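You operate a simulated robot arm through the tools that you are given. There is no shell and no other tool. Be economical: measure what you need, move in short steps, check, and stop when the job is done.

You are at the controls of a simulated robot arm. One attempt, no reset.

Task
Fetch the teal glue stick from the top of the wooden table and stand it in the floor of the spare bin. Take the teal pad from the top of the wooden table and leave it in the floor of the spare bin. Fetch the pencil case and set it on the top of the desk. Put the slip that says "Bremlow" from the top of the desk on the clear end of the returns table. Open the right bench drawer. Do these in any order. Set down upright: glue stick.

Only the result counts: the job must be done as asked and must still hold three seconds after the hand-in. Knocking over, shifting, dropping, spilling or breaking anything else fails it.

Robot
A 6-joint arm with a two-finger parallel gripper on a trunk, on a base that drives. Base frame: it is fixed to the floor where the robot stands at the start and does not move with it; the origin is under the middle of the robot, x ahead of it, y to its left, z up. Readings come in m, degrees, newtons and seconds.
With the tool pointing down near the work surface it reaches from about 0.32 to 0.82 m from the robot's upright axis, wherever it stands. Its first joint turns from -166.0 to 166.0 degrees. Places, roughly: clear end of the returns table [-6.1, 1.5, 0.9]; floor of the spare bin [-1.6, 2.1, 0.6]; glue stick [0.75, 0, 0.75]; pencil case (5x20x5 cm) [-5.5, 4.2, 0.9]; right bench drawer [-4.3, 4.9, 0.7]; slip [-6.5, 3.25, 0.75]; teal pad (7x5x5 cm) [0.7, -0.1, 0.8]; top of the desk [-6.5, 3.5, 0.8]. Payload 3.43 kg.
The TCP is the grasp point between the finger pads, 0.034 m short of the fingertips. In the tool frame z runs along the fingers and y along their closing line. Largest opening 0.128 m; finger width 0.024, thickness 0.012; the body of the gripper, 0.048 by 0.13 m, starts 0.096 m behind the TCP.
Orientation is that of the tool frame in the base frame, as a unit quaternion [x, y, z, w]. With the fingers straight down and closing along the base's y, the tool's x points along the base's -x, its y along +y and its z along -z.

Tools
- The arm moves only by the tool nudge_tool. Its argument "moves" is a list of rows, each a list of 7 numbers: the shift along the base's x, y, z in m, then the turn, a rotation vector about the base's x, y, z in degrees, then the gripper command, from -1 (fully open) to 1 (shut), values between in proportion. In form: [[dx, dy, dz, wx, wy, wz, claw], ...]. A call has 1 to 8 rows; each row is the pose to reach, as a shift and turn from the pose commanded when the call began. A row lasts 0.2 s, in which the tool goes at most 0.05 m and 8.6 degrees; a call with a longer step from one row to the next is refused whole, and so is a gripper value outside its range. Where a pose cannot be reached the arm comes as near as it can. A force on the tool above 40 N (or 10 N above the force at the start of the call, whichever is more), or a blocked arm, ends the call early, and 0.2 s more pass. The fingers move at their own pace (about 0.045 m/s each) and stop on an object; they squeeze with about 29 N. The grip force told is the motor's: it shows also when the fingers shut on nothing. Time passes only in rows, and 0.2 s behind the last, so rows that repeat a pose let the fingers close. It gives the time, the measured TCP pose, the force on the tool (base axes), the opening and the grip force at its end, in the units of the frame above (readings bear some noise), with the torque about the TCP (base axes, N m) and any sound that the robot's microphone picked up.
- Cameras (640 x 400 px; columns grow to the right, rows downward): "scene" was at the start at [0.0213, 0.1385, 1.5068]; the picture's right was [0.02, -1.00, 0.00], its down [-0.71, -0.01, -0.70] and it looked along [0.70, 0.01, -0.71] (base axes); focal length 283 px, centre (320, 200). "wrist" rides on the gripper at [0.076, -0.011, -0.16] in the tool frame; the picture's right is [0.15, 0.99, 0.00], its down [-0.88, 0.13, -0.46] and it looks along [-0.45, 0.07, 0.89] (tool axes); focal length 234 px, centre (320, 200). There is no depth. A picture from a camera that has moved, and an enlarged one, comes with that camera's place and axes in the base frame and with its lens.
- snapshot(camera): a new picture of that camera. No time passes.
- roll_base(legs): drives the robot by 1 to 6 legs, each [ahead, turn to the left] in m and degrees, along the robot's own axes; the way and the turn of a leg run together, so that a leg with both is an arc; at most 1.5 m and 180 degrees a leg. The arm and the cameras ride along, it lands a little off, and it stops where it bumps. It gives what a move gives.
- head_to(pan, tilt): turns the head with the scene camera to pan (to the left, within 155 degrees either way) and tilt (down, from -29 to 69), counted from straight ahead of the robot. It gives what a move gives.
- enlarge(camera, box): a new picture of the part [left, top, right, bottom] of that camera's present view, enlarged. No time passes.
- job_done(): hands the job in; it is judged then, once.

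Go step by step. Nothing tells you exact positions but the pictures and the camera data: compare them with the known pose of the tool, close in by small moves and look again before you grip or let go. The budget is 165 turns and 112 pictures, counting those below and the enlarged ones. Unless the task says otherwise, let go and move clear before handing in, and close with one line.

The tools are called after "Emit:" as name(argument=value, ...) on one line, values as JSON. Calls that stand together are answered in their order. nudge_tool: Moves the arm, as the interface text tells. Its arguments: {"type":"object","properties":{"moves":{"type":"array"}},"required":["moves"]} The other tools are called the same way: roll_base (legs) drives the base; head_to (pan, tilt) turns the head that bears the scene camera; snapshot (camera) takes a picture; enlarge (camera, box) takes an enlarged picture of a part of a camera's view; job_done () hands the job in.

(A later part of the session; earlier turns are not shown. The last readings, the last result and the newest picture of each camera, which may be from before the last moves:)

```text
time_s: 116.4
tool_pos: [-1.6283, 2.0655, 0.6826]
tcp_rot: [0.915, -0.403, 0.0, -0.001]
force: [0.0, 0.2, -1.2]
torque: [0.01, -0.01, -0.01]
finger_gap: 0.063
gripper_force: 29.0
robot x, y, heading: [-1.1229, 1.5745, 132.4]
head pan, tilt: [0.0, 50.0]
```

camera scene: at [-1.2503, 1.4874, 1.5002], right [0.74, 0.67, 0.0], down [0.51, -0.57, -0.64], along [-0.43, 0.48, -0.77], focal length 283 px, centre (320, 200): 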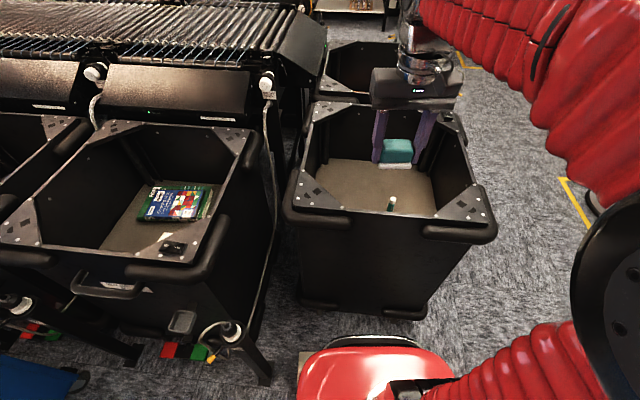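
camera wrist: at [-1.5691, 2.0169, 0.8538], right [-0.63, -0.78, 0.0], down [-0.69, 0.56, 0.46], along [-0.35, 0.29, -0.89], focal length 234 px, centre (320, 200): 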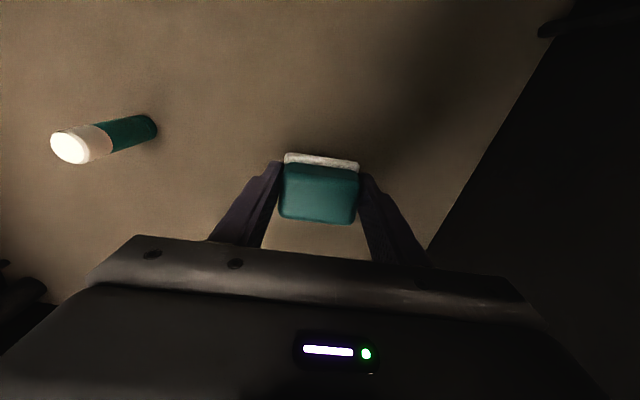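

Emit:
nudge_tool(moves=[[0, 0, -0.005, 0, 0, 0, 1], [0, 0, -0.01, 0, 0, 0, 1], [0, 0, -0.01, 0, 0, 0, 1]])

```text
time_s: 117.2
tool_pos: [-1.6284, 2.0659, 0.6732]
tcp_rot: [0.915, -0.403, 0.001, 0.001]
force: [1.5, -2.4, 4.4]
torque: [0.05, 0.03, -0.02]
finger_gap: 0.0632
gripper_force: 29.0
robot x, y, heading: [-1.1206, 1.5794, 132.1]
head pan, tilt: [0.0, 50.0]
```

Light contact, so I'll release, opening to about 0.1 m, and rise.

Emit:
nudge_tool(moves=[[0, 0, 0.003, 0, 0, 0, 1], [0, 0, 0.003, 0, 0, 0, -0.3], [0, 0, 0.003, 0, 0, 0, -0.5], [0, 0, 0.003, 0, 0, 0, -0.5], [0, 0, 0.02, 0, 0, 0, -0.5], [0, 0, 0.06, 0, 0, 0, -0.5], [0, 0, 0.1, 0, 0, 0, -0.5]])

Emit:
snapshot(camera="wrist")

```text
time_s: 118.8
tool_pos: [-1.6286, 2.0664, 0.7726]
tcp_rot: [0.915, -0.403, 0.0, 0.0]
force: [0.7, -0.5, 0.4]
torque: [-0.01, -0.01, 0.02]
finger_gap: 0.0959
gripper_force: 0.0
robot x, y, heading: [-1.1197, 1.5778, 132.0]
head pan, tilt: [0.0, 50.0]
```

```text
77 pictures are left
camera wrist: at [-1.5695, 2.0161, 0.9327], right [-0.63, -0.78, 0.0], down [-0.69, 0.56, 0.45], along [-0.35, 0.29, -0.89], focal length 234 px, centre (320, 200)
```

wrist: 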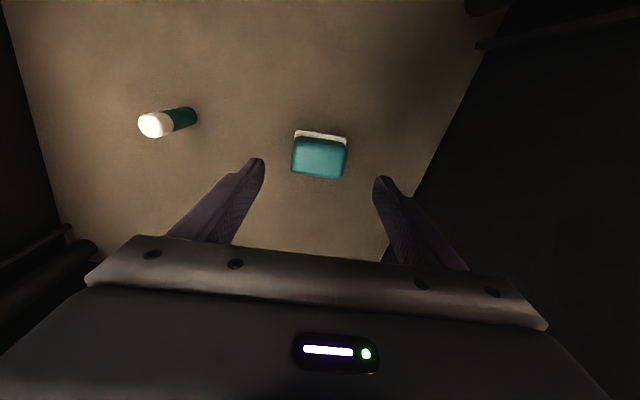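

Both items are in the bin. I'll pull the arm out, back off and survey the route to the far area.

Emit:
nudge_tool(moves=[[0, 0, 0.048, 0, 0, 0, -0.5], [0, 0, 0.096, 0, 0, 0, -0.5], [0, 0, 0.144, 0, 0, 0, -0.5], [0, 0, 0.192, 0, 0, 0, -0.5], [0, 0, 0.24, 0, 0, 0, -0.5], [0, 0, 0.288, 0, 0, 0, -0.5], [0, 0, 0.336, 0, 0, 0, -0.5], [0, 0, 0.38, 0, 0, 0, -0.5]])

Emit:
nudge_tool(moves=[[0.0345, -0.0285, 0, 0, 0, 0, -1], [0.069, -0.057, 0, 0, 0, 0, -1], [0.1035, -0.0855, 0, 0, 0, 0, -1], [0.138, -0.114, 0, 0, 0, 0, -1], [0.172, -0.142, 0, 0, 0, 0, -1], [0.206, -0.17, 0, 0, 0, 0, -1]])

Emit:
roll_base(legs=[[-0.35, 0], [0, -42], [1.2, 0], [0, 50]])

Emit:
head_to(pan=0, tilt=25)

Emit:
snapshot(camera="scene")

```text
time_s: 120.6
tool_pos: [-1.6282, 2.0673, 1.1514]
tcp_rot: [0.915, -0.403, 0.001, 0.0]
force: [0.4, 0.1, -0.7]
torque: [-0.01, -0.01, -0.02]
finger_gap: 0.0959
gripper_force: 0.0
robot x, y, heading: [-1.122, 1.5798, 132.3]
head pan, tilt: [0.0, 50.0]
```

```text
time_s: 122.0
tool_pos: [-1.4197, 1.8948, 1.153]
tcp_rot: [0.915, -0.403, 0.001, 0.0]
force: [0.0, 0.2, -0.4]
torque: [-0.01, 0.01, 0.0]
finger_gap: 0.1281
gripper_force: 0.0
robot x, y, heading: [-1.1182, 1.577, 132.1]
head pan, tilt: [0.0, 50.0]
```

```text
time_s: 138.4
tool_pos: [-1.2134, 2.7991, 1.1534]
tcp_rot: [0.94, -0.34, 0.0, 0.0]
force: [0.3, -0.3, 0.0]
torque: [0.0, -0.02, 0.01]
finger_gap: 0.1278
gripper_force: 0.1
robot x, y, heading: [-0.8598, 2.5416, 139.5]
head pan, tilt: [0.0, 50.0]
```

```text
time_s: 139.3
tool_pos: [-1.2124, 2.7968, 1.1542]
tcp_rot: [0.94, -0.34, -0.001, 0.0]
force: [-0.9, 1.0, -1.1]
torque: [0.0, -0.04, 0.01]
finger_gap: 0.1279
gripper_force: 0.0
robot x, y, heading: [-0.8593, 2.5399, 139.7]
head pan, tilt: [0.0, 25.0]
```

```text
76 pictures are left
camera scene: at [-0.988, 2.4429, 1.5376], right [0.65, 0.76, 0.0], down [0.32, -0.27, -0.91], along [-0.69, 0.59, -0.42], focal length 283 px, centre (320, 200)
```

scene: 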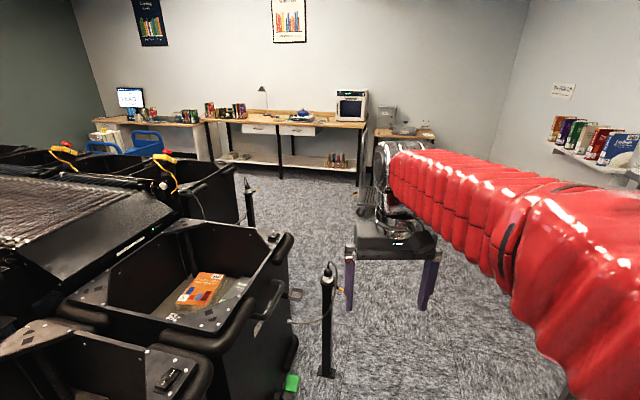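

The bench with two drawers is on the back wall, and the computer desk is to its left. The arm hides the corridor to the right, so I'll turn right a bit and look left of the arm.

Emit:
roll_base(legs=[[0, -40]])

Emit:
head_to(pan=28, tilt=28)

Emit:
snapshot(camera="scene")

```text
time_s: 142.4
tool_pos: [-0.9632, 2.9622, 1.1537]
tcp_rot: [0.766, -0.642, 0.0, -0.001]
force: [0.4, -0.2, 0.2]
torque: [0.01, 0.01, 0.01]
finger_gap: 0.1277
gripper_force: 0.0
robot x, y, heading: [-0.8788, 2.538, 99.4]
head pan, tilt: [0.0, 25.0]
```

```text
time_s: 143.3
tool_pos: [-0.9643, 2.9619, 1.1537]
tcp_rot: [0.766, -0.643, 0.0, 0.0]
force: [0.1, 0.3, -0.9]
torque: [0.02, 0.01, 0.03]
finger_gap: 0.1281
gripper_force: 0.0
robot x, y, heading: [-0.8775, 2.5346, 99.3]
head pan, tilt: [28.0, 28.0]
```

```text
75 pictures are left
camera scene: at [-1.0806, 2.5238, 1.5328], right [0.79, 0.61, 0.0], down [0.28, -0.37, -0.88], along [-0.54, 0.7, -0.47], focal length 283 px, centre (320, 200)
```

scene: 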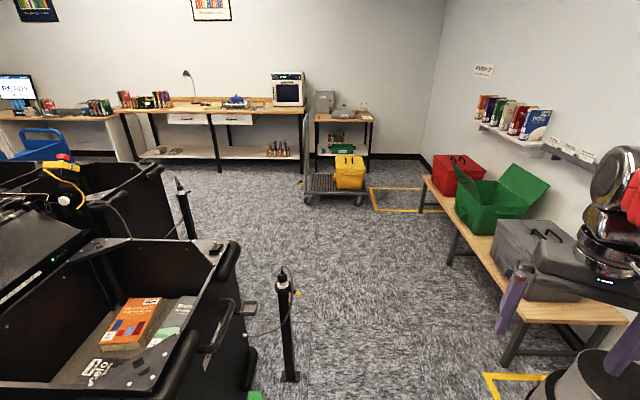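

The corridor is wide. The bench front runs from about (-5.9, 4.2) to (-3.3, 5.1). I'll enlarge the bench and desk.

Emit:
enlarge(camera="scene", box=[0, 60, 200, 180])

Emit:
enlarge(camera="scene", box=[110, 60, 310, 180])

```text
3.20 times, centred on (100, 120) of scene
camera zoom: at [-1.0806, 2.5238, 1.5328], right [0.79, 0.61, 0.0], down [0.28, -0.37, -0.88], along [-0.54, 0.7, -0.47], focal length 904 px, centre (1024, 456)
```

zoom: 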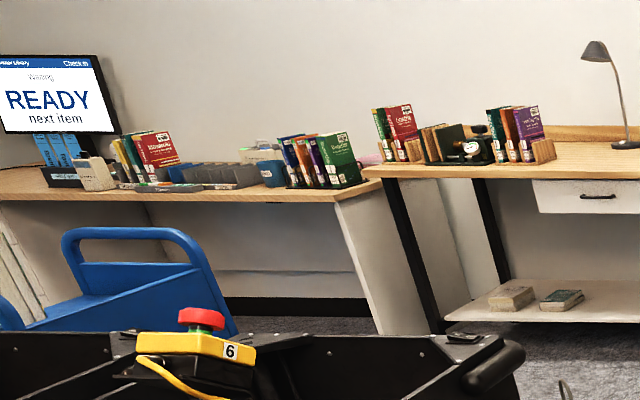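

```text
3.20 times, centred on (210, 120) of scene
camera zoom: at [-1.0806, 2.5238, 1.5328], right [0.79, 0.61, 0.0], down [0.28, -0.37, -0.88], along [-0.54, 0.7, -0.47], focal length 904 px, centre (672, 456)
```

zoom: 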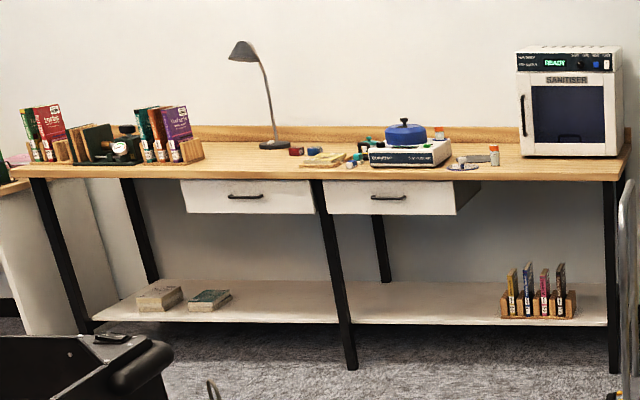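

Emit:
roll_base(legs=[[0, 16], [1.45, 0], [0, 54], [1.5, 0], [0.4, 0]])

Emit:
head_to(pan=20, tilt=25)

Emit:
snapshot(camera="scene")

```text
time_s: 169.4
tool_pos: [-3.7853, 4.2492, 1.1547]
tcp_rot: [0.996, -0.087, 0.0, 0.0]
force: [0.5, -0.1, -0.4]
torque: [-0.01, 0.0, 0.0]
finger_gap: 0.1279
gripper_force: 0.1
robot x, y, heading: [-3.3526, 4.187, 169.1]
head pan, tilt: [28.0, 28.0]
```

```text
time_s: 170.1
tool_pos: [-3.786, 4.2514, 1.1552]
tcp_rot: [0.996, -0.088, 0.0, 0.0]
force: [-0.6, 0.3, -0.5]
torque: [0.02, -0.04, 0.01]
finger_gap: 0.128
gripper_force: 0.1
robot x, y, heading: [-3.3524, 4.1865, 169.2]
head pan, tilt: [20.0, 25.0]
```

```text
72 pictures are left
camera scene: at [-3.4181, 4.0034, 1.5376], right [-0.16, 0.99, 0.0], down [0.42, 0.07, -0.91], along [-0.89, -0.14, -0.42], focal length 283 px, centre (320, 200)
```

scene: 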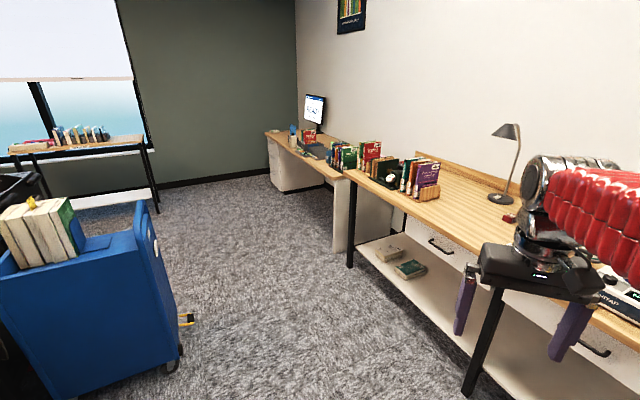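

Emit:
enlarge(camera="scene", box=[260, 85, 450, 205])

Emit:
enlarge(camera="scene", box=[0, 100, 190, 220])

```text
3.33 times, centred on (355, 145) of scene
camera zoom: at [-3.4181, 4.0034, 1.5376], right [-0.16, 0.99, 0.0], down [0.42, 0.07, -0.91], along [-0.89, -0.14, -0.42], focal length 942 px, centre (203, 383)
```

zoom: 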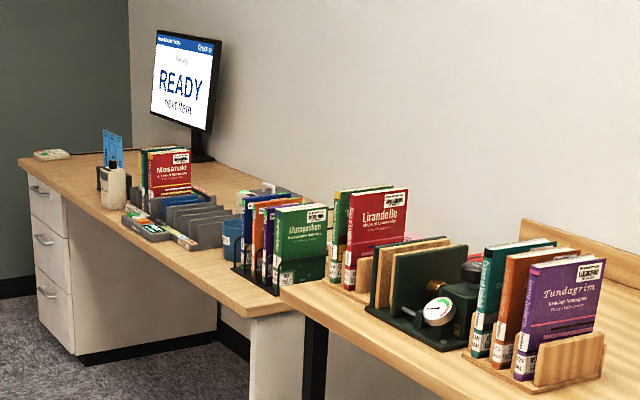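

```text
3.33 times, centred on (95, 160) of scene
camera zoom: at [-3.4181, 4.0034, 1.5376], right [-0.16, 0.99, 0.0], down [0.42, 0.07, -0.91], along [-0.89, -0.14, -0.42], focal length 942 px, centre (1070, 333)
```

zoom: 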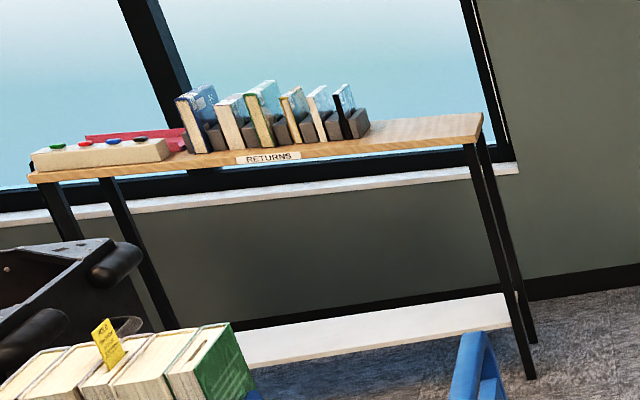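

I'll drive to about (-4.75, 3.45) and face the bench's left end to find the pencil case.

Emit:
roll_base(legs=[[0, 39], [1.5, 0], [0, -68]])

Emit:
head_to(pan=5, tilt=35)

Emit:
snapshot(camera="scene")

```text
time_s: 186.5
tool_pos: [-5.0113, 3.737, 1.1548]
tcp_rot: [0.947, -0.323, 0.001, 0.0]
force: [-0.9, -0.4, 0.8]
torque: [-0.01, 0.01, 0.02]
finger_gap: 0.1277
gripper_force: 0.0
robot x, y, heading: [-4.6797, 3.4547, 141.5]
head pan, tilt: [20.0, 25.0]
```

```text
time_s: 187.2
tool_pos: [-5.0117, 3.7386, 1.1555]
tcp_rot: [0.947, -0.322, 0.0, 0.0]
force: [-0.3, -0.7, 0.6]
torque: [0.0, -0.01, 0.01]
finger_gap: 0.1281
gripper_force: 0.0
robot x, y, heading: [-4.6784, 3.4524, 141.6]
head pan, tilt: [5.0, 35.0]
```

```text
69 pictures are left
camera scene: at [-4.8069, 3.3423, 1.5219], right [0.55, 0.84, 0.0], down [0.48, -0.32, -0.82], along [-0.68, 0.45, -0.57], focal length 283 px, centre (320, 200)
```

scene: 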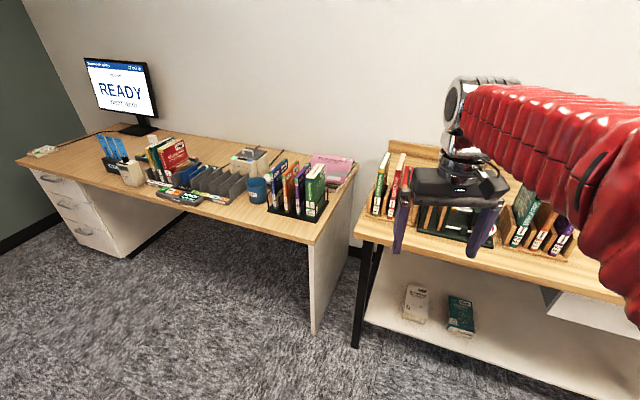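

The case should be around pixel (400, 177), behind the gripper. I'll lift the arm and swing it right to see.

Emit:
nudge_tool(moves=[[0, 0, 0.045, 0, 0, 0, -1], [0, 0, 0.09, 0, 0, 0, -1], [0.02, 0.03, 0.12, 0, 0, -4, -1], [0.04, 0.065, 0.14, 0, 0, -8, -1], [0.06, 0.1, 0.15, 0, 0, -12, -1], [0.08, 0.135, 0.15, 0, 0, -16, -1], [0.1, 0.17, 0.15, 0, 0, -20, -1]])

Emit:
enlarge(camera="scene", box=[340, 120, 580, 270])

Emit:
enlarge(camera="scene", box=[70, 110, 370, 260])

```text
time_s: 188.8
tool_pos: [-4.911, 3.9062, 1.3064]
tcp_rot: [0.876, -0.482, 0.0, 0.0]
force: [0.2, -0.5, 0.2]
torque: [-0.01, 0.02, 0.02]
finger_gap: 0.128
gripper_force: 0.1
robot x, y, heading: [-4.6812, 3.4536, 141.7]
head pan, tilt: [5.0, 35.0]
```

```text
2.67 times, centred on (460, 195) of scene
camera zoom: at [-4.8067, 3.3423, 1.5219], right [0.55, 0.84, 0.0], down [0.48, -0.32, -0.82], along [-0.68, 0.45, -0.57], focal length 754 px, centre (-53, 213)
```

zoom: 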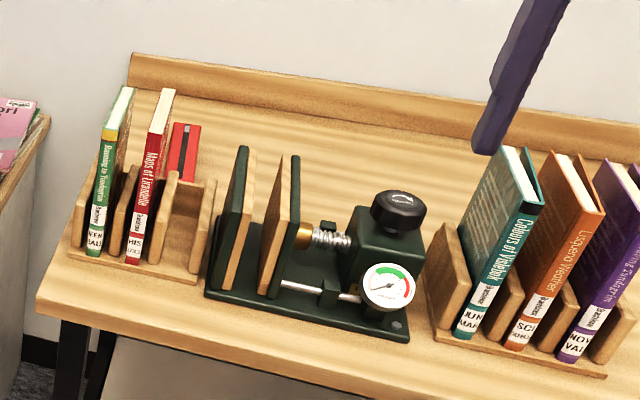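

```text
2.13 times, centred on (220, 185) of scene
camera zoom: at [-4.8067, 3.3423, 1.5219], right [0.55, 0.84, 0.0], down [0.48, -0.32, -0.82], along [-0.68, 0.45, -0.57], focal length 603 px, centre (533, 232)
```

zoom: 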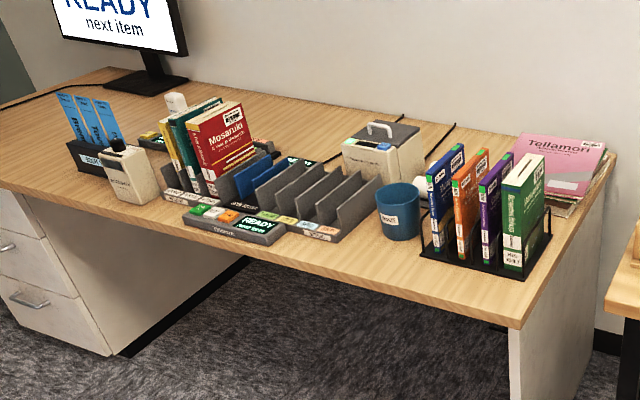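

A red case sits in the third slot of the left book rack on the bench, at about (-5.43, 4.19). I'll move up in front of it and look with the wrist camera.

Emit:
roll_base(legs=[[0, 22], [0.3, 0], [0, -38]])

Emit:
snapshot(camera="wrist")

Emit:
snapshot(camera="scene")

```text
time_s: 195.4
tool_pos: [-5.0705, 4.0373, 1.3055]
tcp_rot: [0.804, -0.595, -0.001, 0.0]
force: [0.6, -0.1, 0.1]
torque: [-0.01, -0.03, 0.0]
finger_gap: 0.1282
gripper_force: 0.1
robot x, y, heading: [-4.9919, 3.5227, 126.6]
head pan, tilt: [5.0, 35.0]
```

```text
66 pictures are left
camera wrist: at [-5.0382, 3.9671, 1.4641], right [-0.9, -0.43, 0.0], down [-0.38, 0.81, 0.46], along [-0.19, 0.41, -0.89], focal length 234 px, centre (320, 200)
```

wrist: 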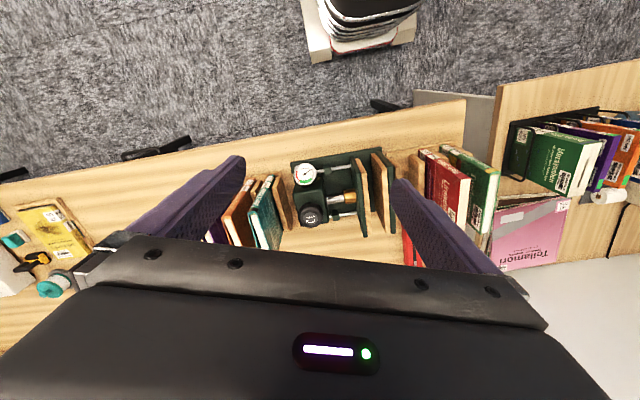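

```text
65 pictures are left
camera scene: at [-5.1403, 3.4501, 1.5219], right [0.75, 0.66, 0.0], down [0.38, -0.43, -0.82], along [-0.54, 0.61, -0.57], focal length 283 px, centre (320, 200)
```

scene: 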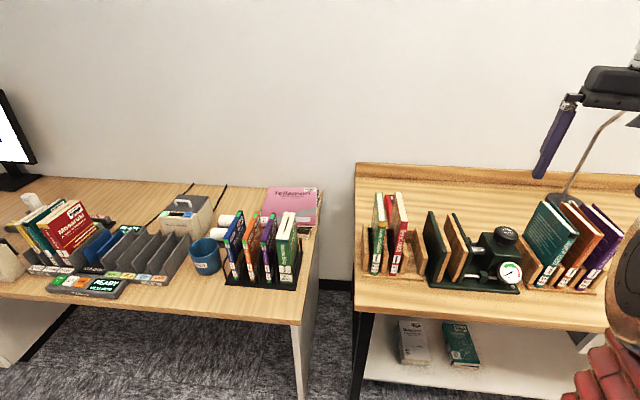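

Emit:
nudge_tool(moves=[[-0.04, 0.01, 0, 0, 0, 3, -1], [-0.08, 0.02, 0, 0, 0, 6, -1], [-0.12, 0.03, 0, 0, 0, 9, -1], [-0.16, 0.04, 0, 0, 0, 12, -1], [-0.2, 0.05, 0, 0, 0, 15, -1], [-0.24, 0.06, 0, 0, 0, 18, -1], [-0.28, 0.07, 0, 0, 0, 18, -1], [-0.31, 0.083, 0, 0, 0, 18, -1]])

Emit:
snapshot(camera="wrist")

Emit:
enlarge(camera="scene", box=[340, 150, 500, 300])

```text
time_s: 197.2
tool_pos: [-5.3386, 4.0693, 1.2617]
tcp_rot: [0.887, -0.462, 0.0, 0.001]
force: [0.2, 0.9, -0.5]
torque: [-0.01, 0.01, 0.02]
finger_gap: 0.1278
gripper_force: 0.0
out of reach, approached as far as the arm can: row 4, 5, 6, 7, 8
robot x, y, heading: [-4.9901, 3.522, 126.6]
head pan, tilt: [5.0, 35.0]
```

```text
64 pictures are left
camera wrist: at [-5.2857, 4.012, 1.4203], right [-0.73, -0.69, 0.0], down [-0.61, 0.65, 0.46], along [-0.31, 0.33, -0.89], focal length 234 px, centre (320, 200)
```

wrist: 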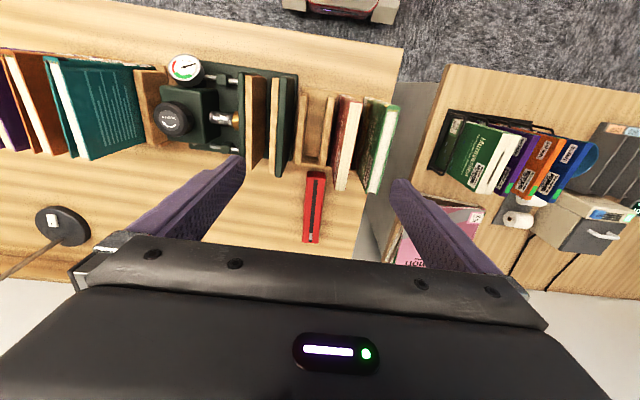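

```text
2.67 times, centred on (420, 225) of scene
camera zoom: at [-5.1403, 3.4502, 1.5219], right [0.75, 0.66, 0.0], down [0.38, -0.43, -0.82], along [-0.54, 0.61, -0.57], focal length 754 px, centre (53, 133)
```

zoom: 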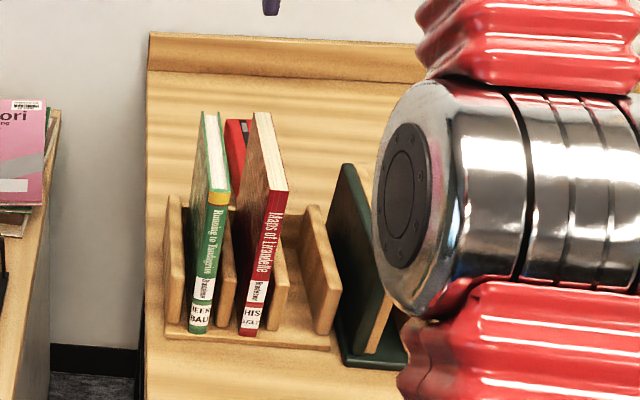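

The red case lies flat on the bench behind the rack: centre about (-5.466, 4.229), axis heading about 129°, top about 0.92. I need to be a bit closer, so I'll roll 0.07 m forward and recheck.

Emit:
roll_base(legs=[[0.07, 0]])

Emit:
snapshot(camera="wrist")

```text
time_s: 198.4
tool_pos: [-5.3799, 4.1253, 1.2612]
tcp_rot: [0.887, -0.463, 0.0, 0.0]
force: [0.3, 0.2, 1.3]
torque: [0.01, 0.0, 0.01]
finger_gap: 0.1284
gripper_force: 0.0
robot x, y, heading: [-5.027, 3.579, 126.3]
head pan, tilt: [5.0, 35.0]
```

```text
62 pictures are left
camera wrist: at [-5.3275, 4.0689, 1.4202], right [-0.73, -0.69, 0.0], down [-0.61, 0.65, 0.46], along [-0.31, 0.33, -0.89], focal length 234 px, centre (320, 200)
```

wrist: 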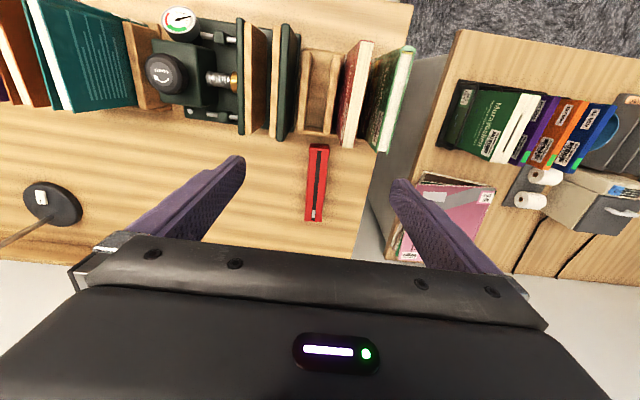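

Recomputed centre (-5.466, 4.232). I'll move over it with a 4° yaw, lower to 1.05 with a reduced opening, and check.

Emit:
nudge_tool(moves=[[-0.02, 0.025, -0.03, 0, 0, 2, -0.6], [-0.04, 0.05, -0.06, 0, 0, 4, -0.6], [-0.06, 0.075, -0.1, 0, 0, 4, -0.6], [-0.076, 0.095, -0.14, 0, 0, 4, -0.6], [-0.086, 0.107, -0.18, 0, 0, 4, -0.6], [-0.086, 0.107, -0.21, 0, 0, 4, -0.6]])

Emit:
snapshot(camera="wrist")

Emit:
enlarge(camera="scene", box=[340, 100, 560, 300])

```text
refused: row 3 steps farther than a row can; nothing moved
```

```text
61 pictures are left
camera wrist: at [-5.3275, 4.0689, 1.4202], right [-0.73, -0.69, 0.0], down [-0.61, 0.65, 0.46], along [-0.31, 0.33, -0.89], focal length 234 px, centre (320, 200)
```

wrist: 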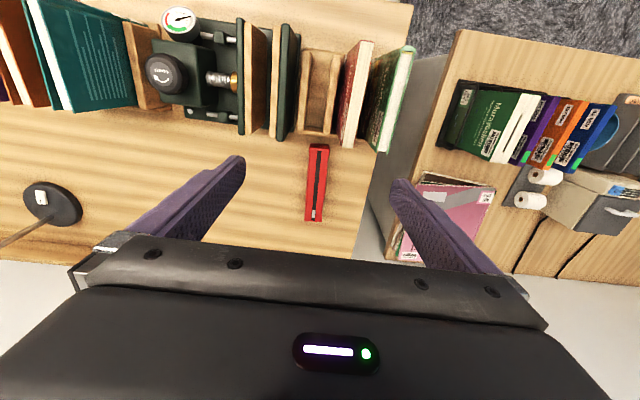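

```text
2.00 times, centred on (450, 200) of scene
camera zoom: at [-5.1822, 3.507, 1.5219], right [0.75, 0.66, 0.0], down [0.38, -0.43, -0.82], along [-0.54, 0.61, -0.57], focal length 565 px, centre (60, 200)
```

zoom: 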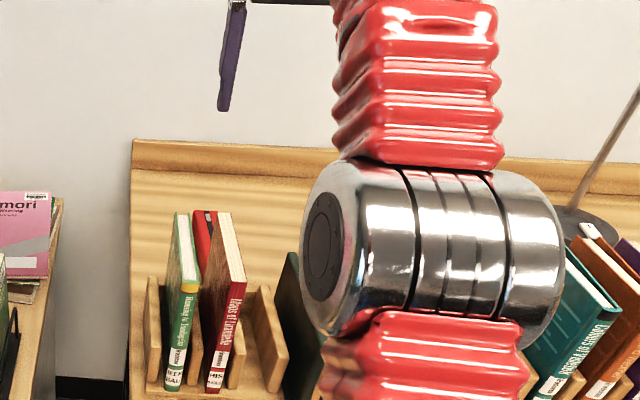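

The step was too long for one row, so I'll resend it with smaller steps.

Emit:
nudge_tool(moves=[[-0.017, 0.021, -0.035, 0, 0, 2, -0.6], [-0.034, 0.042, -0.07, 0, 0, 4, -0.6], [-0.051, 0.063, -0.105, 0, 0, 4, -0.6], [-0.068, 0.085, -0.14, 0, 0, 4, -0.6], [-0.086, 0.107, -0.175, 0, 0, 4, -0.6], [-0.086, 0.107, -0.21, 0, 0, 4, -0.6]])

Emit:
snapshot(camera="wrist")

```text
time_s: 199.8
tool_pos: [-5.4602, 4.2247, 1.0484]
tcp_rot: [0.902, -0.432, -0.001, -0.001]
force: [0.0, -0.1, 0.2]
torque: [0.03, 0.06, 0.04]
finger_gap: 0.1026
gripper_force: 0.2
out of reach, approached as far as the arm can: row 3, 4, 5, 6
robot x, y, heading: [-5.0337, 3.58, 126.4]
head pan, tilt: [5.0, 35.0]
```

```text
59 pictures are left
camera wrist: at [-5.4052, 4.1714, 1.207], right [-0.68, -0.73, 0.0], down [-0.65, 0.6, 0.46], along [-0.33, 0.31, -0.89], focal length 234 px, centre (320, 200)
```

wrist: 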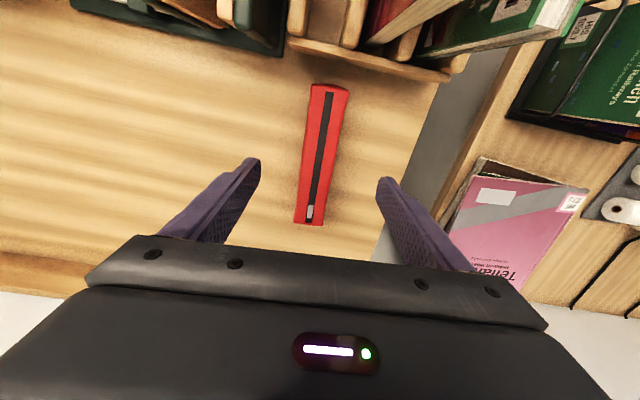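

The case is centred and aligned beneath the TCP. I'll descend to 0.935.

Emit:
nudge_tool(moves=[[0, 0, -0.04, 0, 0, 0, -0.6], [0, 0, -0.08, 0, 0, 0, -0.6], [0, 0, -0.113, 0, 0, 0, -0.6]])

Emit:
snapshot(camera="wrist")

```text
time_s: 200.6
tool_pos: [-5.4601, 4.224, 0.9346]
tcp_rot: [0.902, -0.431, 0.0, -0.001]
force: [0.3, -0.6, 0.1]
torque: [0.03, 0.04, 0.01]
finger_gap: 0.1021
gripper_force: 0.0
robot x, y, heading: [-5.0303, 3.5816, 126.5]
head pan, tilt: [5.0, 35.0]
```

```text
58 pictures are left
camera wrist: at [-5.4036, 4.1709, 1.0946], right [-0.68, -0.73, 0.0], down [-0.65, 0.6, 0.46], along [-0.33, 0.31, -0.89], focal length 234 px, centre (320, 200)
```

wrist: 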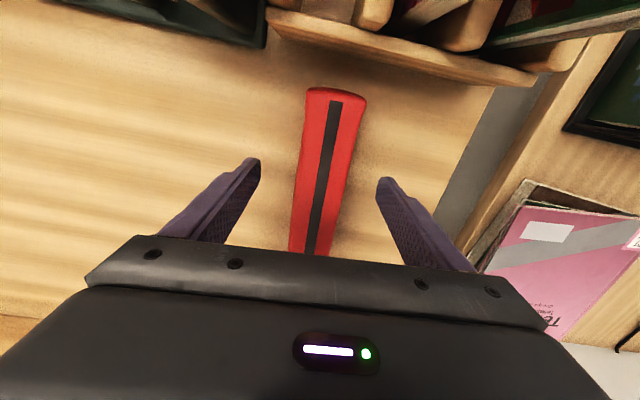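

The case top looks to be at about 0.89. I'll descend to 0.892, watching the force, and close.

Emit:
nudge_tool(moves=[[0, 0, -0.02, 0, 0, 0, -0.6], [0, 0, -0.035, 0, 0, 0, -0.6], [0, 0, -0.042, 0, 0, 0, -0.6]])

Emit:
snapshot(camera="wrist")

```text
time_s: 201.4
tool_pos: [-5.459, 4.2239, 0.8934]
tcp_rot: [0.902, -0.431, 0.0, 0.0]
force: [1.7, -2.0, 5.4]
torque: [-0.27, 0.13, 0.11]
finger_gap: 0.1023
gripper_force: 0.0
robot x, y, heading: [-5.0295, 3.5805, 126.6]
head pan, tilt: [5.0, 35.0]
```

```text
57 pictures are left
camera wrist: at [-5.4035, 4.1711, 1.0529], right [-0.68, -0.73, 0.0], down [-0.65, 0.6, 0.46], along [-0.33, 0.31, -0.89], focal length 234 px, centre (320, 200)
```

wrist: 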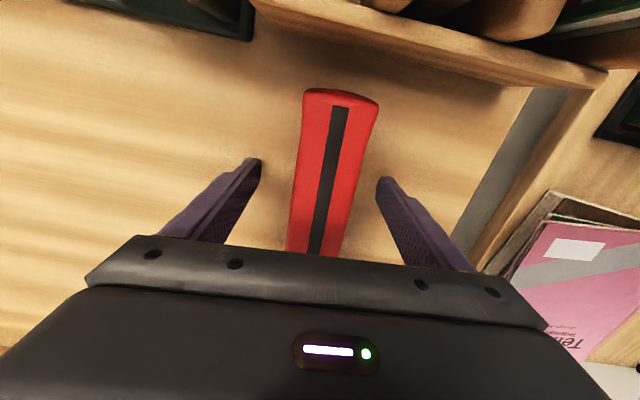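

Fingertips touched the bench lightly (about 0.859). I'll raise 4 mm, close and lift.

Emit:
nudge_tool(moves=[[0, 0, 0.004, 0, 0, 0, -0.6], [0, 0, 0.004, 0, 0, 0, 0], [0, 0, 0.004, 0, 0, 0, 1], [0, 0, 0.004, 0, 0, 0, 1], [0, 0, 0.004, 0, 0, 0, 1], [0, 0, 0.004, 0, 0, 0, 1], [0, 0, 0.004, 0, 0, 0, 1]])

Emit:
nudge_tool(moves=[[0, 0, 0.03, 0, 0, 0, 1], [0, 0, 0.07, 0, 0, 0, 1], [0, 0, 0.11, 0, 0, 0, 1], [0, 0, 0.15, 0, 0, 0, 1], [0, 0, 0.19, 0, 0, 0, 1], [0.01, -0.012, 0.23, 0, 0, 0, 1], [0.025, -0.03, 0.27, 0, 0, 0, 1], [0.04, -0.05, 0.31, 0, 0, 0, 1]])

Emit:
snapshot(camera="wrist")

```text
time_s: 203.0
tool_pos: [-5.4596, 4.223, 0.8961]
tcp_rot: [0.902, -0.431, 0.001, 0.0]
force: [-0.2, -0.4, -0.2]
torque: [-0.03, -0.07, -0.03]
finger_gap: 0.0476
gripper_force: 28.9
robot x, y, heading: [-5.0322, 3.5816, 126.5]
head pan, tilt: [5.0, 35.0]
```

```text
time_s: 204.8
tool_pos: [-5.4135, 4.1672, 1.1981]
tcp_rot: [0.902, -0.432, -0.001, 0.0]
force: [-0.1, -0.3, -2.0]
torque: [-0.05, -0.07, -0.01]
finger_gap: 0.0478
gripper_force: 28.6
out of reach, approached as far as the arm can: row 5, 6, 7, 8
robot x, y, heading: [-5.0313, 3.583, 126.4]
head pan, tilt: [5.0, 35.0]
```

```text
56 pictures are left
camera wrist: at [-5.358, 4.1138, 1.3566], right [-0.68, -0.73, 0.0], down [-0.65, 0.6, 0.46], along [-0.34, 0.31, -0.89], focal length 234 px, centre (320, 200)
```

wrist: 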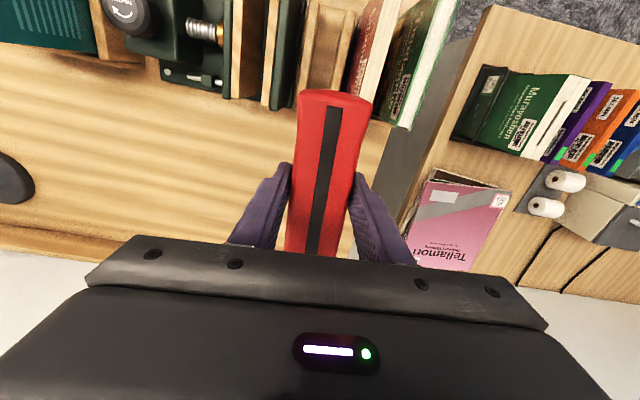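

The case is held. I'll raise and retract over the books with clearance, then back the base away.

Emit:
nudge_tool(moves=[[0.012, -0.018, 0.035, 0, 0, 0, 1], [0.03, -0.045, 0.07, 0, 0, 0, 1], [0.05, -0.075, 0.1, 0, 0, 0, 1], [0.072, -0.109, 0.12, 0, 0, 0, 1], [0.094, -0.143, 0.14, 0, 0, 0, 1], [0.115, -0.18, 0.14, 0, 0, 0, 1], [0.14, -0.22, 0.14, 0, 0, 0, 1]])

Emit:
roll_base(legs=[[-0.3, 0]])

Emit:
head_to(pan=25, tilt=30)

Emit:
snapshot(camera="scene")

```text
time_s: 206.4
tool_pos: [-5.2762, 3.9444, 1.3382]
tcp_rot: [0.902, -0.432, 0.0, 0.0]
force: [0.1, 1.0, -2.4]
torque: [-0.09, -0.09, -0.03]
finger_gap: 0.0479
gripper_force: 28.9
robot x, y, heading: [-5.0297, 3.582, 126.6]
head pan, tilt: [5.0, 35.0]
```

```text
time_s: 208.8
tool_pos: [-5.0988, 3.7059, 1.3386]
tcp_rot: [0.901, -0.434, 0.0, 0.001]
force: [0.2, 0.1, -1.4]
torque: [-0.05, -0.06, -0.01]
finger_gap: 0.0478
gripper_force: 29.3
robot x, y, heading: [-4.8579, 3.3424, 126.0]
head pan, tilt: [5.0, 35.0]
```

```text
time_s: 209.7
tool_pos: [-5.0968, 3.706, 1.3393]
tcp_rot: [0.901, -0.433, 0.001, 0.0]
force: [-0.3, 0.0, -1.6]
torque: [-0.05, 0.0, 0.01]
finger_gap: 0.0477
gripper_force: 28.6
robot x, y, heading: [-4.8532, 3.3426, 126.0]
head pan, tilt: [25.0, 30.0]
```

```text
55 pictures are left
camera scene: at [-5.0279, 3.2459, 1.5297], right [0.48, 0.88, 0.0], down [0.44, -0.24, -0.87], along [-0.76, 0.42, -0.5], focal length 283 px, centre (320, 200)
```

scene: 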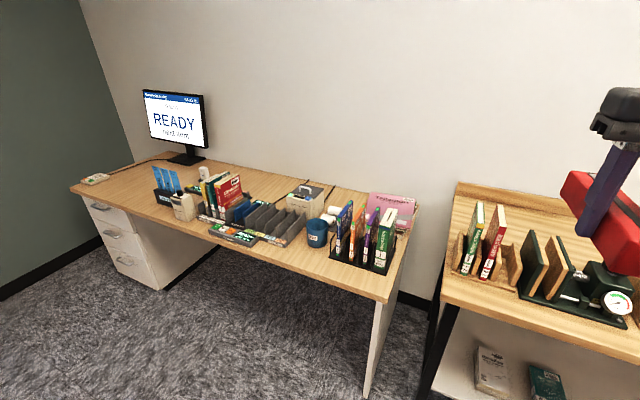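

The desk's left front section looks free, with the blue card holder at about (-6.69, 3.16) and a cream box at (-6.43, 3.24). I'll drive to about (-6.45, 2.57), facing the desk.

Emit:
roll_base(legs=[[0, 80], [1.5, 0], [0.26, 0], [0, -80]])

Emit:
head_to(pan=0, tilt=40)

Emit:
snapshot(camera="scene")

```text
time_s: 231.2
tool_pos: [-6.6746, 2.9022, 1.3392]
tcp_rot: [0.907, -0.421, 0.001, 0.001]
force: [-0.3, -0.5, -1.6]
torque: [-0.02, -0.02, 0.04]
finger_gap: 0.0477
gripper_force: 28.8
robot x, y, heading: [-6.454, 2.5171, 128.4]
head pan, tilt: [25.0, 30.0]
```

```text
time_s: 232.1
tool_pos: [-6.6746, 2.9013, 1.3398]
tcp_rot: [0.907, -0.42, 0.0, -0.001]
force: [-0.1, -0.7, -1.9]
torque: [-0.04, 0.0, 0.04]
finger_gap: 0.0476
gripper_force: 28.7
robot x, y, heading: [-6.4569, 2.5202, 128.1]
head pan, tilt: [0.0, 40.0]
```

```text
54 pictures are left
camera scene: at [-6.5967, 2.4415, 1.5143], right [0.79, 0.62, 0.0], down [0.4, -0.5, -0.77], along [-0.47, 0.6, -0.64], focal length 283 px, centre (320, 200)
```

scene: 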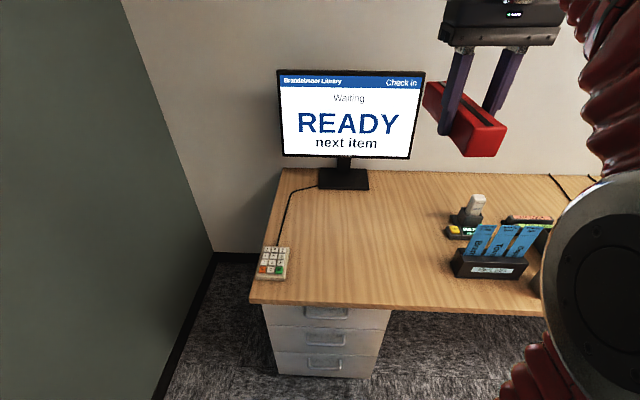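

The desk's left area is free at about (-6.883, 3.067). I'll move the case there and start down.

Emit:
nudge_tool(moves=[[-0.035, 0.0277, -0.02, 0, 0, 0, 1], [-0.07, 0.055, -0.04, 0, 0, 0, 1], [-0.105, 0.083, -0.06, 0, 0, 0, 1], [-0.14, 0.11, -0.08, 0, 0, 0, 1], [-0.175, 0.138, -0.1, 0, 0, 0, 1], [-0.208, 0.166, -0.12, 0, 0, 0, 1], [-0.208, 0.166, -0.165, 0, 0, 0, 1], [-0.208, 0.166, -0.21, 0, 0, 0, 1]])

Emit:
nudge_tool(moves=[[0, 0, -0.05, 0, 0, 0, 1], [0, 0, -0.1, 0, 0, 0, 1], [0, 0, -0.15, 0, 0, 0, 1], [0, 0, -0.2, 0, 0, 0, 1], [0, 0, -0.24, 0, 0, 0, 1]])

Emit:
snapshot(camera="scene")

Emit:
snapshot(camera="wrist")

```text
time_s: 233.9
tool_pos: [-6.8811, 3.0648, 1.126]
tcp_rot: [0.908, -0.42, 0.001, 0.001]
force: [-0.2, 0.2, -0.3]
torque: [-0.03, -0.03, -0.01]
finger_gap: 0.0478
gripper_force: 28.3
out of reach, approached as far as the arm can: row 6
robot x, y, heading: [-6.4569, 2.5179, 128.4]
head pan, tilt: [0.0, 40.0]
```

```text
time_s: 235.1
tool_pos: [-6.8818, 3.066, 0.8901]
tcp_rot: [0.908, -0.419, 0.0, -0.001]
force: [0.3, 0.3, -2.0]
torque: [-0.03, -0.04, -0.01]
finger_gap: 0.0475
gripper_force: 28.8
robot x, y, heading: [-6.4539, 2.512, 128.2]
head pan, tilt: [0.0, 40.0]
```

```text
53 pictures are left
camera scene: at [-6.5968, 2.4417, 1.5143], right [0.79, 0.62, 0.0], down [0.4, -0.51, -0.77], along [-0.47, 0.6, -0.64], focal length 283 px, centre (320, 200)
```

scene: 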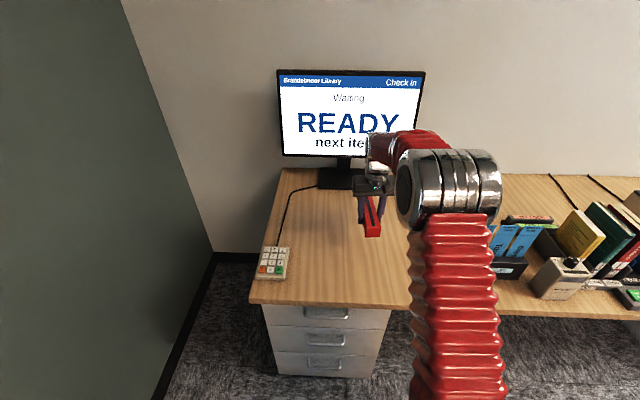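

```text
52 pictures are left
camera wrist: at [-6.8243, 3.0149, 1.0488], right [-0.66, -0.75, 0.0], down [-0.67, 0.59, 0.46], along [-0.34, 0.3, -0.89], focal length 234 px, centre (320, 200)
```

wrist: 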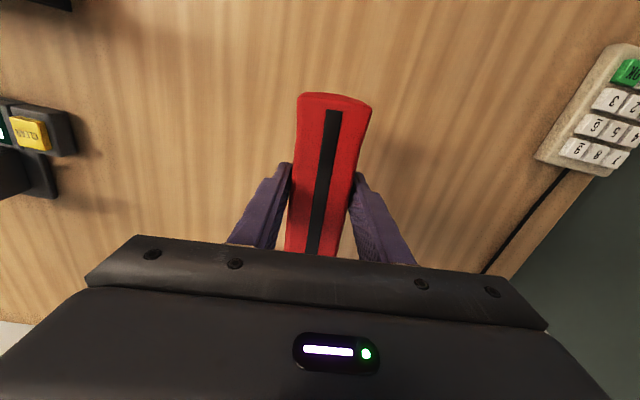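

Emit:
nudge_tool(moves=[[0, 0, -0.025, 0, 0, 0, 1], [0, 0, -0.05, 0, 0, 0, 1], [0, 0, -0.06, 0, 0, 0, 1], [0, 0, -0.07, 0, 0, 0, 1]])

```text
time_s: 236.1
tool_pos: [-6.8809, 3.0682, 0.8194]
tcp_rot: [0.908, -0.42, 0.001, 0.0]
force: [0.0, 0.2, -1.6]
torque: [-0.03, -0.02, 0.02]
finger_gap: 0.0477
gripper_force: 29.1
robot x, y, heading: [-6.4579, 2.5182, 128.2]
head pan, tilt: [0.0, 40.0]
```

Emit:
nudge_tool(moves=[[0, 0, -0.006, 0, 0, 0, 1], [0, 0, -0.012, 0, 0, 0, 1], [0, 0, -0.012, 0, 0, 0, 1]])

```text
time_s: 236.9
tool_pos: [-6.8812, 3.0681, 0.8068]
tcp_rot: [0.907, -0.421, 0.002, 0.001]
force: [0.0, 0.8, -1.5]
torque: [-0.03, -0.05, -0.02]
finger_gap: 0.0478
gripper_force: 29.7
robot x, y, heading: [-6.4549, 2.5146, 128.6]
head pan, tilt: [0.0, 40.0]
```

Emit:
nudge_tool(moves=[[0, 0, -0.005, 0, 0, 0, 1], [0, 0, -0.01, 0, 0, 0, 1], [0, 0, -0.01, 0, 0, 0, 1]])

Emit:
snapshot(camera="wrist")

```text
time_s: 237.7
tool_pos: [-6.8808, 3.0682, 0.7972]
tcp_rot: [0.907, -0.421, 0.0, 0.0]
force: [0.0, -0.1, -1.2]
torque: [-0.02, -0.05, -0.01]
finger_gap: 0.0476
gripper_force: 29.0
robot x, y, heading: [-6.4548, 2.5198, 128.4]
head pan, tilt: [0.0, 40.0]
```

```text
51 pictures are left
camera wrist: at [-6.8249, 3.0171, 0.9563], right [-0.66, -0.75, 0.0], down [-0.67, 0.59, 0.45], along [-0.34, 0.3, -0.89], focal length 234 px, centre (320, 200)
```

wrist: 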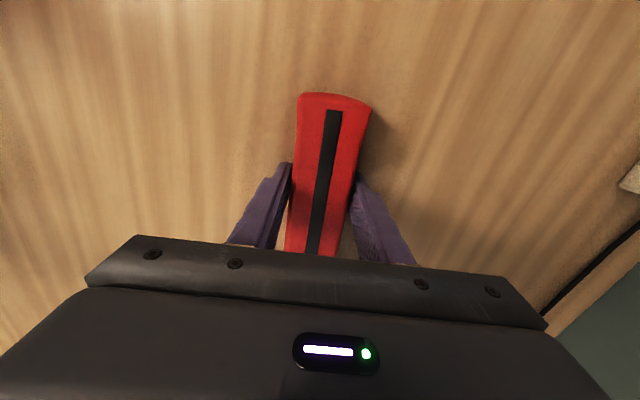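

Emit:
nudge_tool(moves=[[0, 0, -0.004, 0, 0, 0, 1], [0, 0, -0.008, 0, 0, 0, 1], [0, 0, -0.012, 0, 0, 0, 1]])

```text
time_s: 238.4
tool_pos: [-6.8828, 3.0699, 0.7944]
tcp_rot: [0.907, -0.421, -0.002, -0.003]
force: [0.8, -0.9, 3.3]
torque: [-0.2, 0.02, 0.09]
finger_gap: 0.0478
gripper_force: 28.6
robot x, y, heading: [-6.4567, 2.517, 128.3]
head pan, tilt: [0.0, 40.0]
stopped in row 3: the force on the tool passed its limit at 45 N (the readings are from after the stop); the commanded pose is now the measured one
```

Contact at about 0.79, and the case is on the desk. I'll release and rise.

Emit:
nudge_tool(moves=[[0, 0, 0.001, 0, 0, 0, 0], [0, 0, 0.001, 0, 0, 0, -0.4], [0, 0, 0.001, 0, 0, 0, -0.4], [0, 0, 0.03, 0, 0, 0, -0.4], [0, 0, 0.075, 0, 0, 0, -0.4], [0, 0, 0.12, 0, 0, 0, -0.4], [0, 0, 0.165, 0, 0, 0, -0.4], [0, 0, 0.21, 0, 0, 0, -0.4]])

Emit:
snapshot(camera="wrist")

Emit:
enlarge(camera="scene", box=[430, 180, 640, 310])

```text
time_s: 240.2
tool_pos: [-6.8822, 3.0685, 1.0026]
tcp_rot: [0.907, -0.42, -0.003, -0.001]
force: [0.0, -0.6, 0.5]
torque: [0.01, 0.01, 0.01]
finger_gap: 0.0898
gripper_force: 0.1
robot x, y, heading: [-6.4552, 2.5193, 128.1]
head pan, tilt: [0.0, 40.0]
```

```text
50 pictures are left
camera wrist: at [-6.8247, 3.0163, 1.1615], right [-0.66, -0.75, 0.0], down [-0.67, 0.59, 0.46], along [-0.34, 0.3, -0.89], focal length 234 px, centre (320, 200)
```

wrist: 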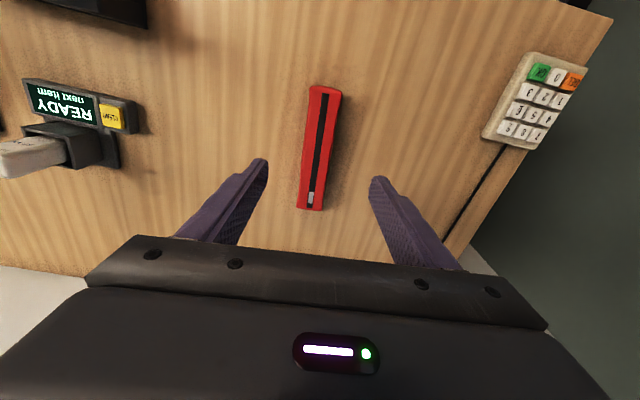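

```text
3.05 times, centred on (535, 245) of scene
camera zoom: at [-6.597, 2.4419, 1.5143], right [0.79, 0.62, 0.0], down [0.4, -0.51, -0.77], along [-0.47, 0.6, -0.64], focal length 861 px, centre (-335, 63)
```

zoom: 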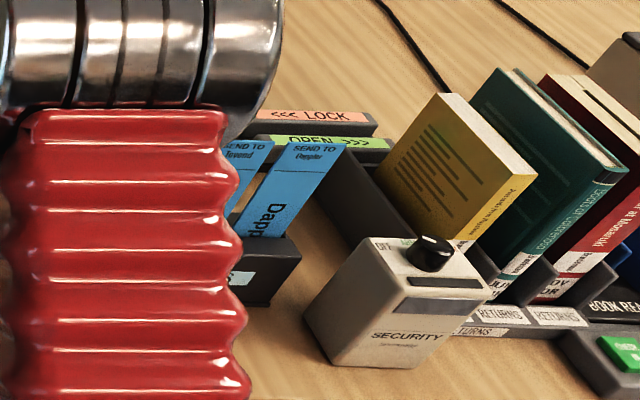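

The case rests on the desk. I'll raise the arm back out to read the slips.

Emit:
nudge_tool(moves=[[0.02, -0.016, 0.04, 0, 0, 0, -0.4], [0.04, -0.032, 0.08, 0, 0, 0, -0.4], [0.065, -0.052, 0.12, 0, 0, 0, -0.4], [0.09, -0.072, 0.155, 0, 0, 0, -0.4], [0.12, -0.096, 0.185, 0, 0, 0, -0.4], [0.15, -0.12, 0.215, 0, 0, 0, -0.4], [0.18, -0.144, 0.245, 0, 0, 0, -0.4], [0.207, -0.166, 0.275, 0, 0, 0, -0.4]])

Emit:
enlarge(camera="scene", box=[430, 190, 570, 300])

```text
refused: row 3 steps farther than a row can; nothing moved
```

```text
3.64 times, centred on (500, 245) of scene
camera zoom: at [-6.597, 2.4419, 1.5143], right [0.79, 0.62, 0.0], down [0.4, -0.51, -0.77], along [-0.47, 0.6, -0.64], focal length 1028 px, centre (-334, 36)
```

zoom: 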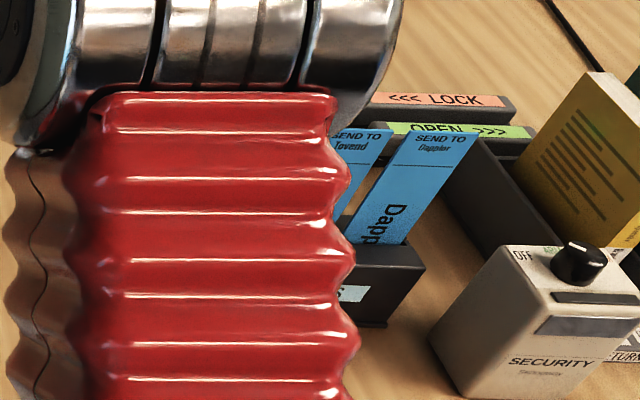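

Emit:
nudge_tool(moves=[[0.018, -0.014, 0.04, 0, 0, 0, -0.4], [0.036, -0.028, 0.08, 0, 0, 0, -0.4], [0.058, -0.046, 0.115, 0, 0, 0, -0.4], [0.082, -0.065, 0.15, 0, 0, 0, -0.4], [0.11, -0.088, 0.18, 0, 0, 0, -0.4], [0.14, -0.112, 0.21, 0, 0, 0, -0.4], [0.17, -0.136, 0.24, 0, 0, 0, -0.4], [0.2, -0.16, 0.27, 0, 0, 0, -0.4]])

Emit:
enlarge(camera="scene", box=[430, 190, 570, 300])

```text
time_s: 242.0
tool_pos: [-6.684, 2.9114, 1.2742]
tcp_rot: [0.907, -0.42, -0.003, -0.002]
force: [0.3, 0.6, -0.5]
torque: [-0.05, -0.02, 0.01]
finger_gap: 0.0896
gripper_force: 0.1
robot x, y, heading: [-6.4566, 2.5209, 128.3]
head pan, tilt: [0.0, 40.0]
```

```text
3.64 times, centred on (500, 245) of scene
camera zoom: at [-6.5969, 2.4418, 1.5143], right [0.79, 0.62, 0.0], down [0.4, -0.51, -0.77], along [-0.47, 0.6, -0.64], focal length 1028 px, centre (-334, 36)
```

zoom: 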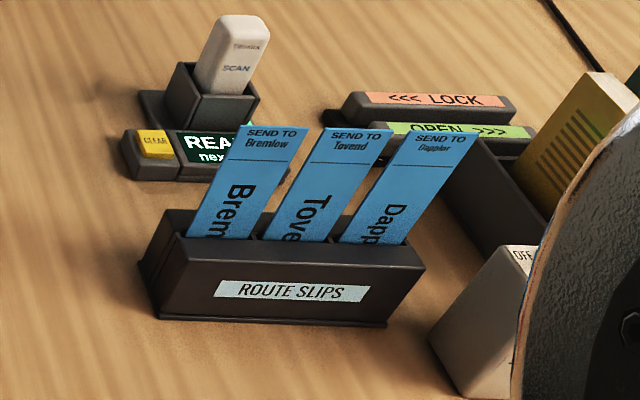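

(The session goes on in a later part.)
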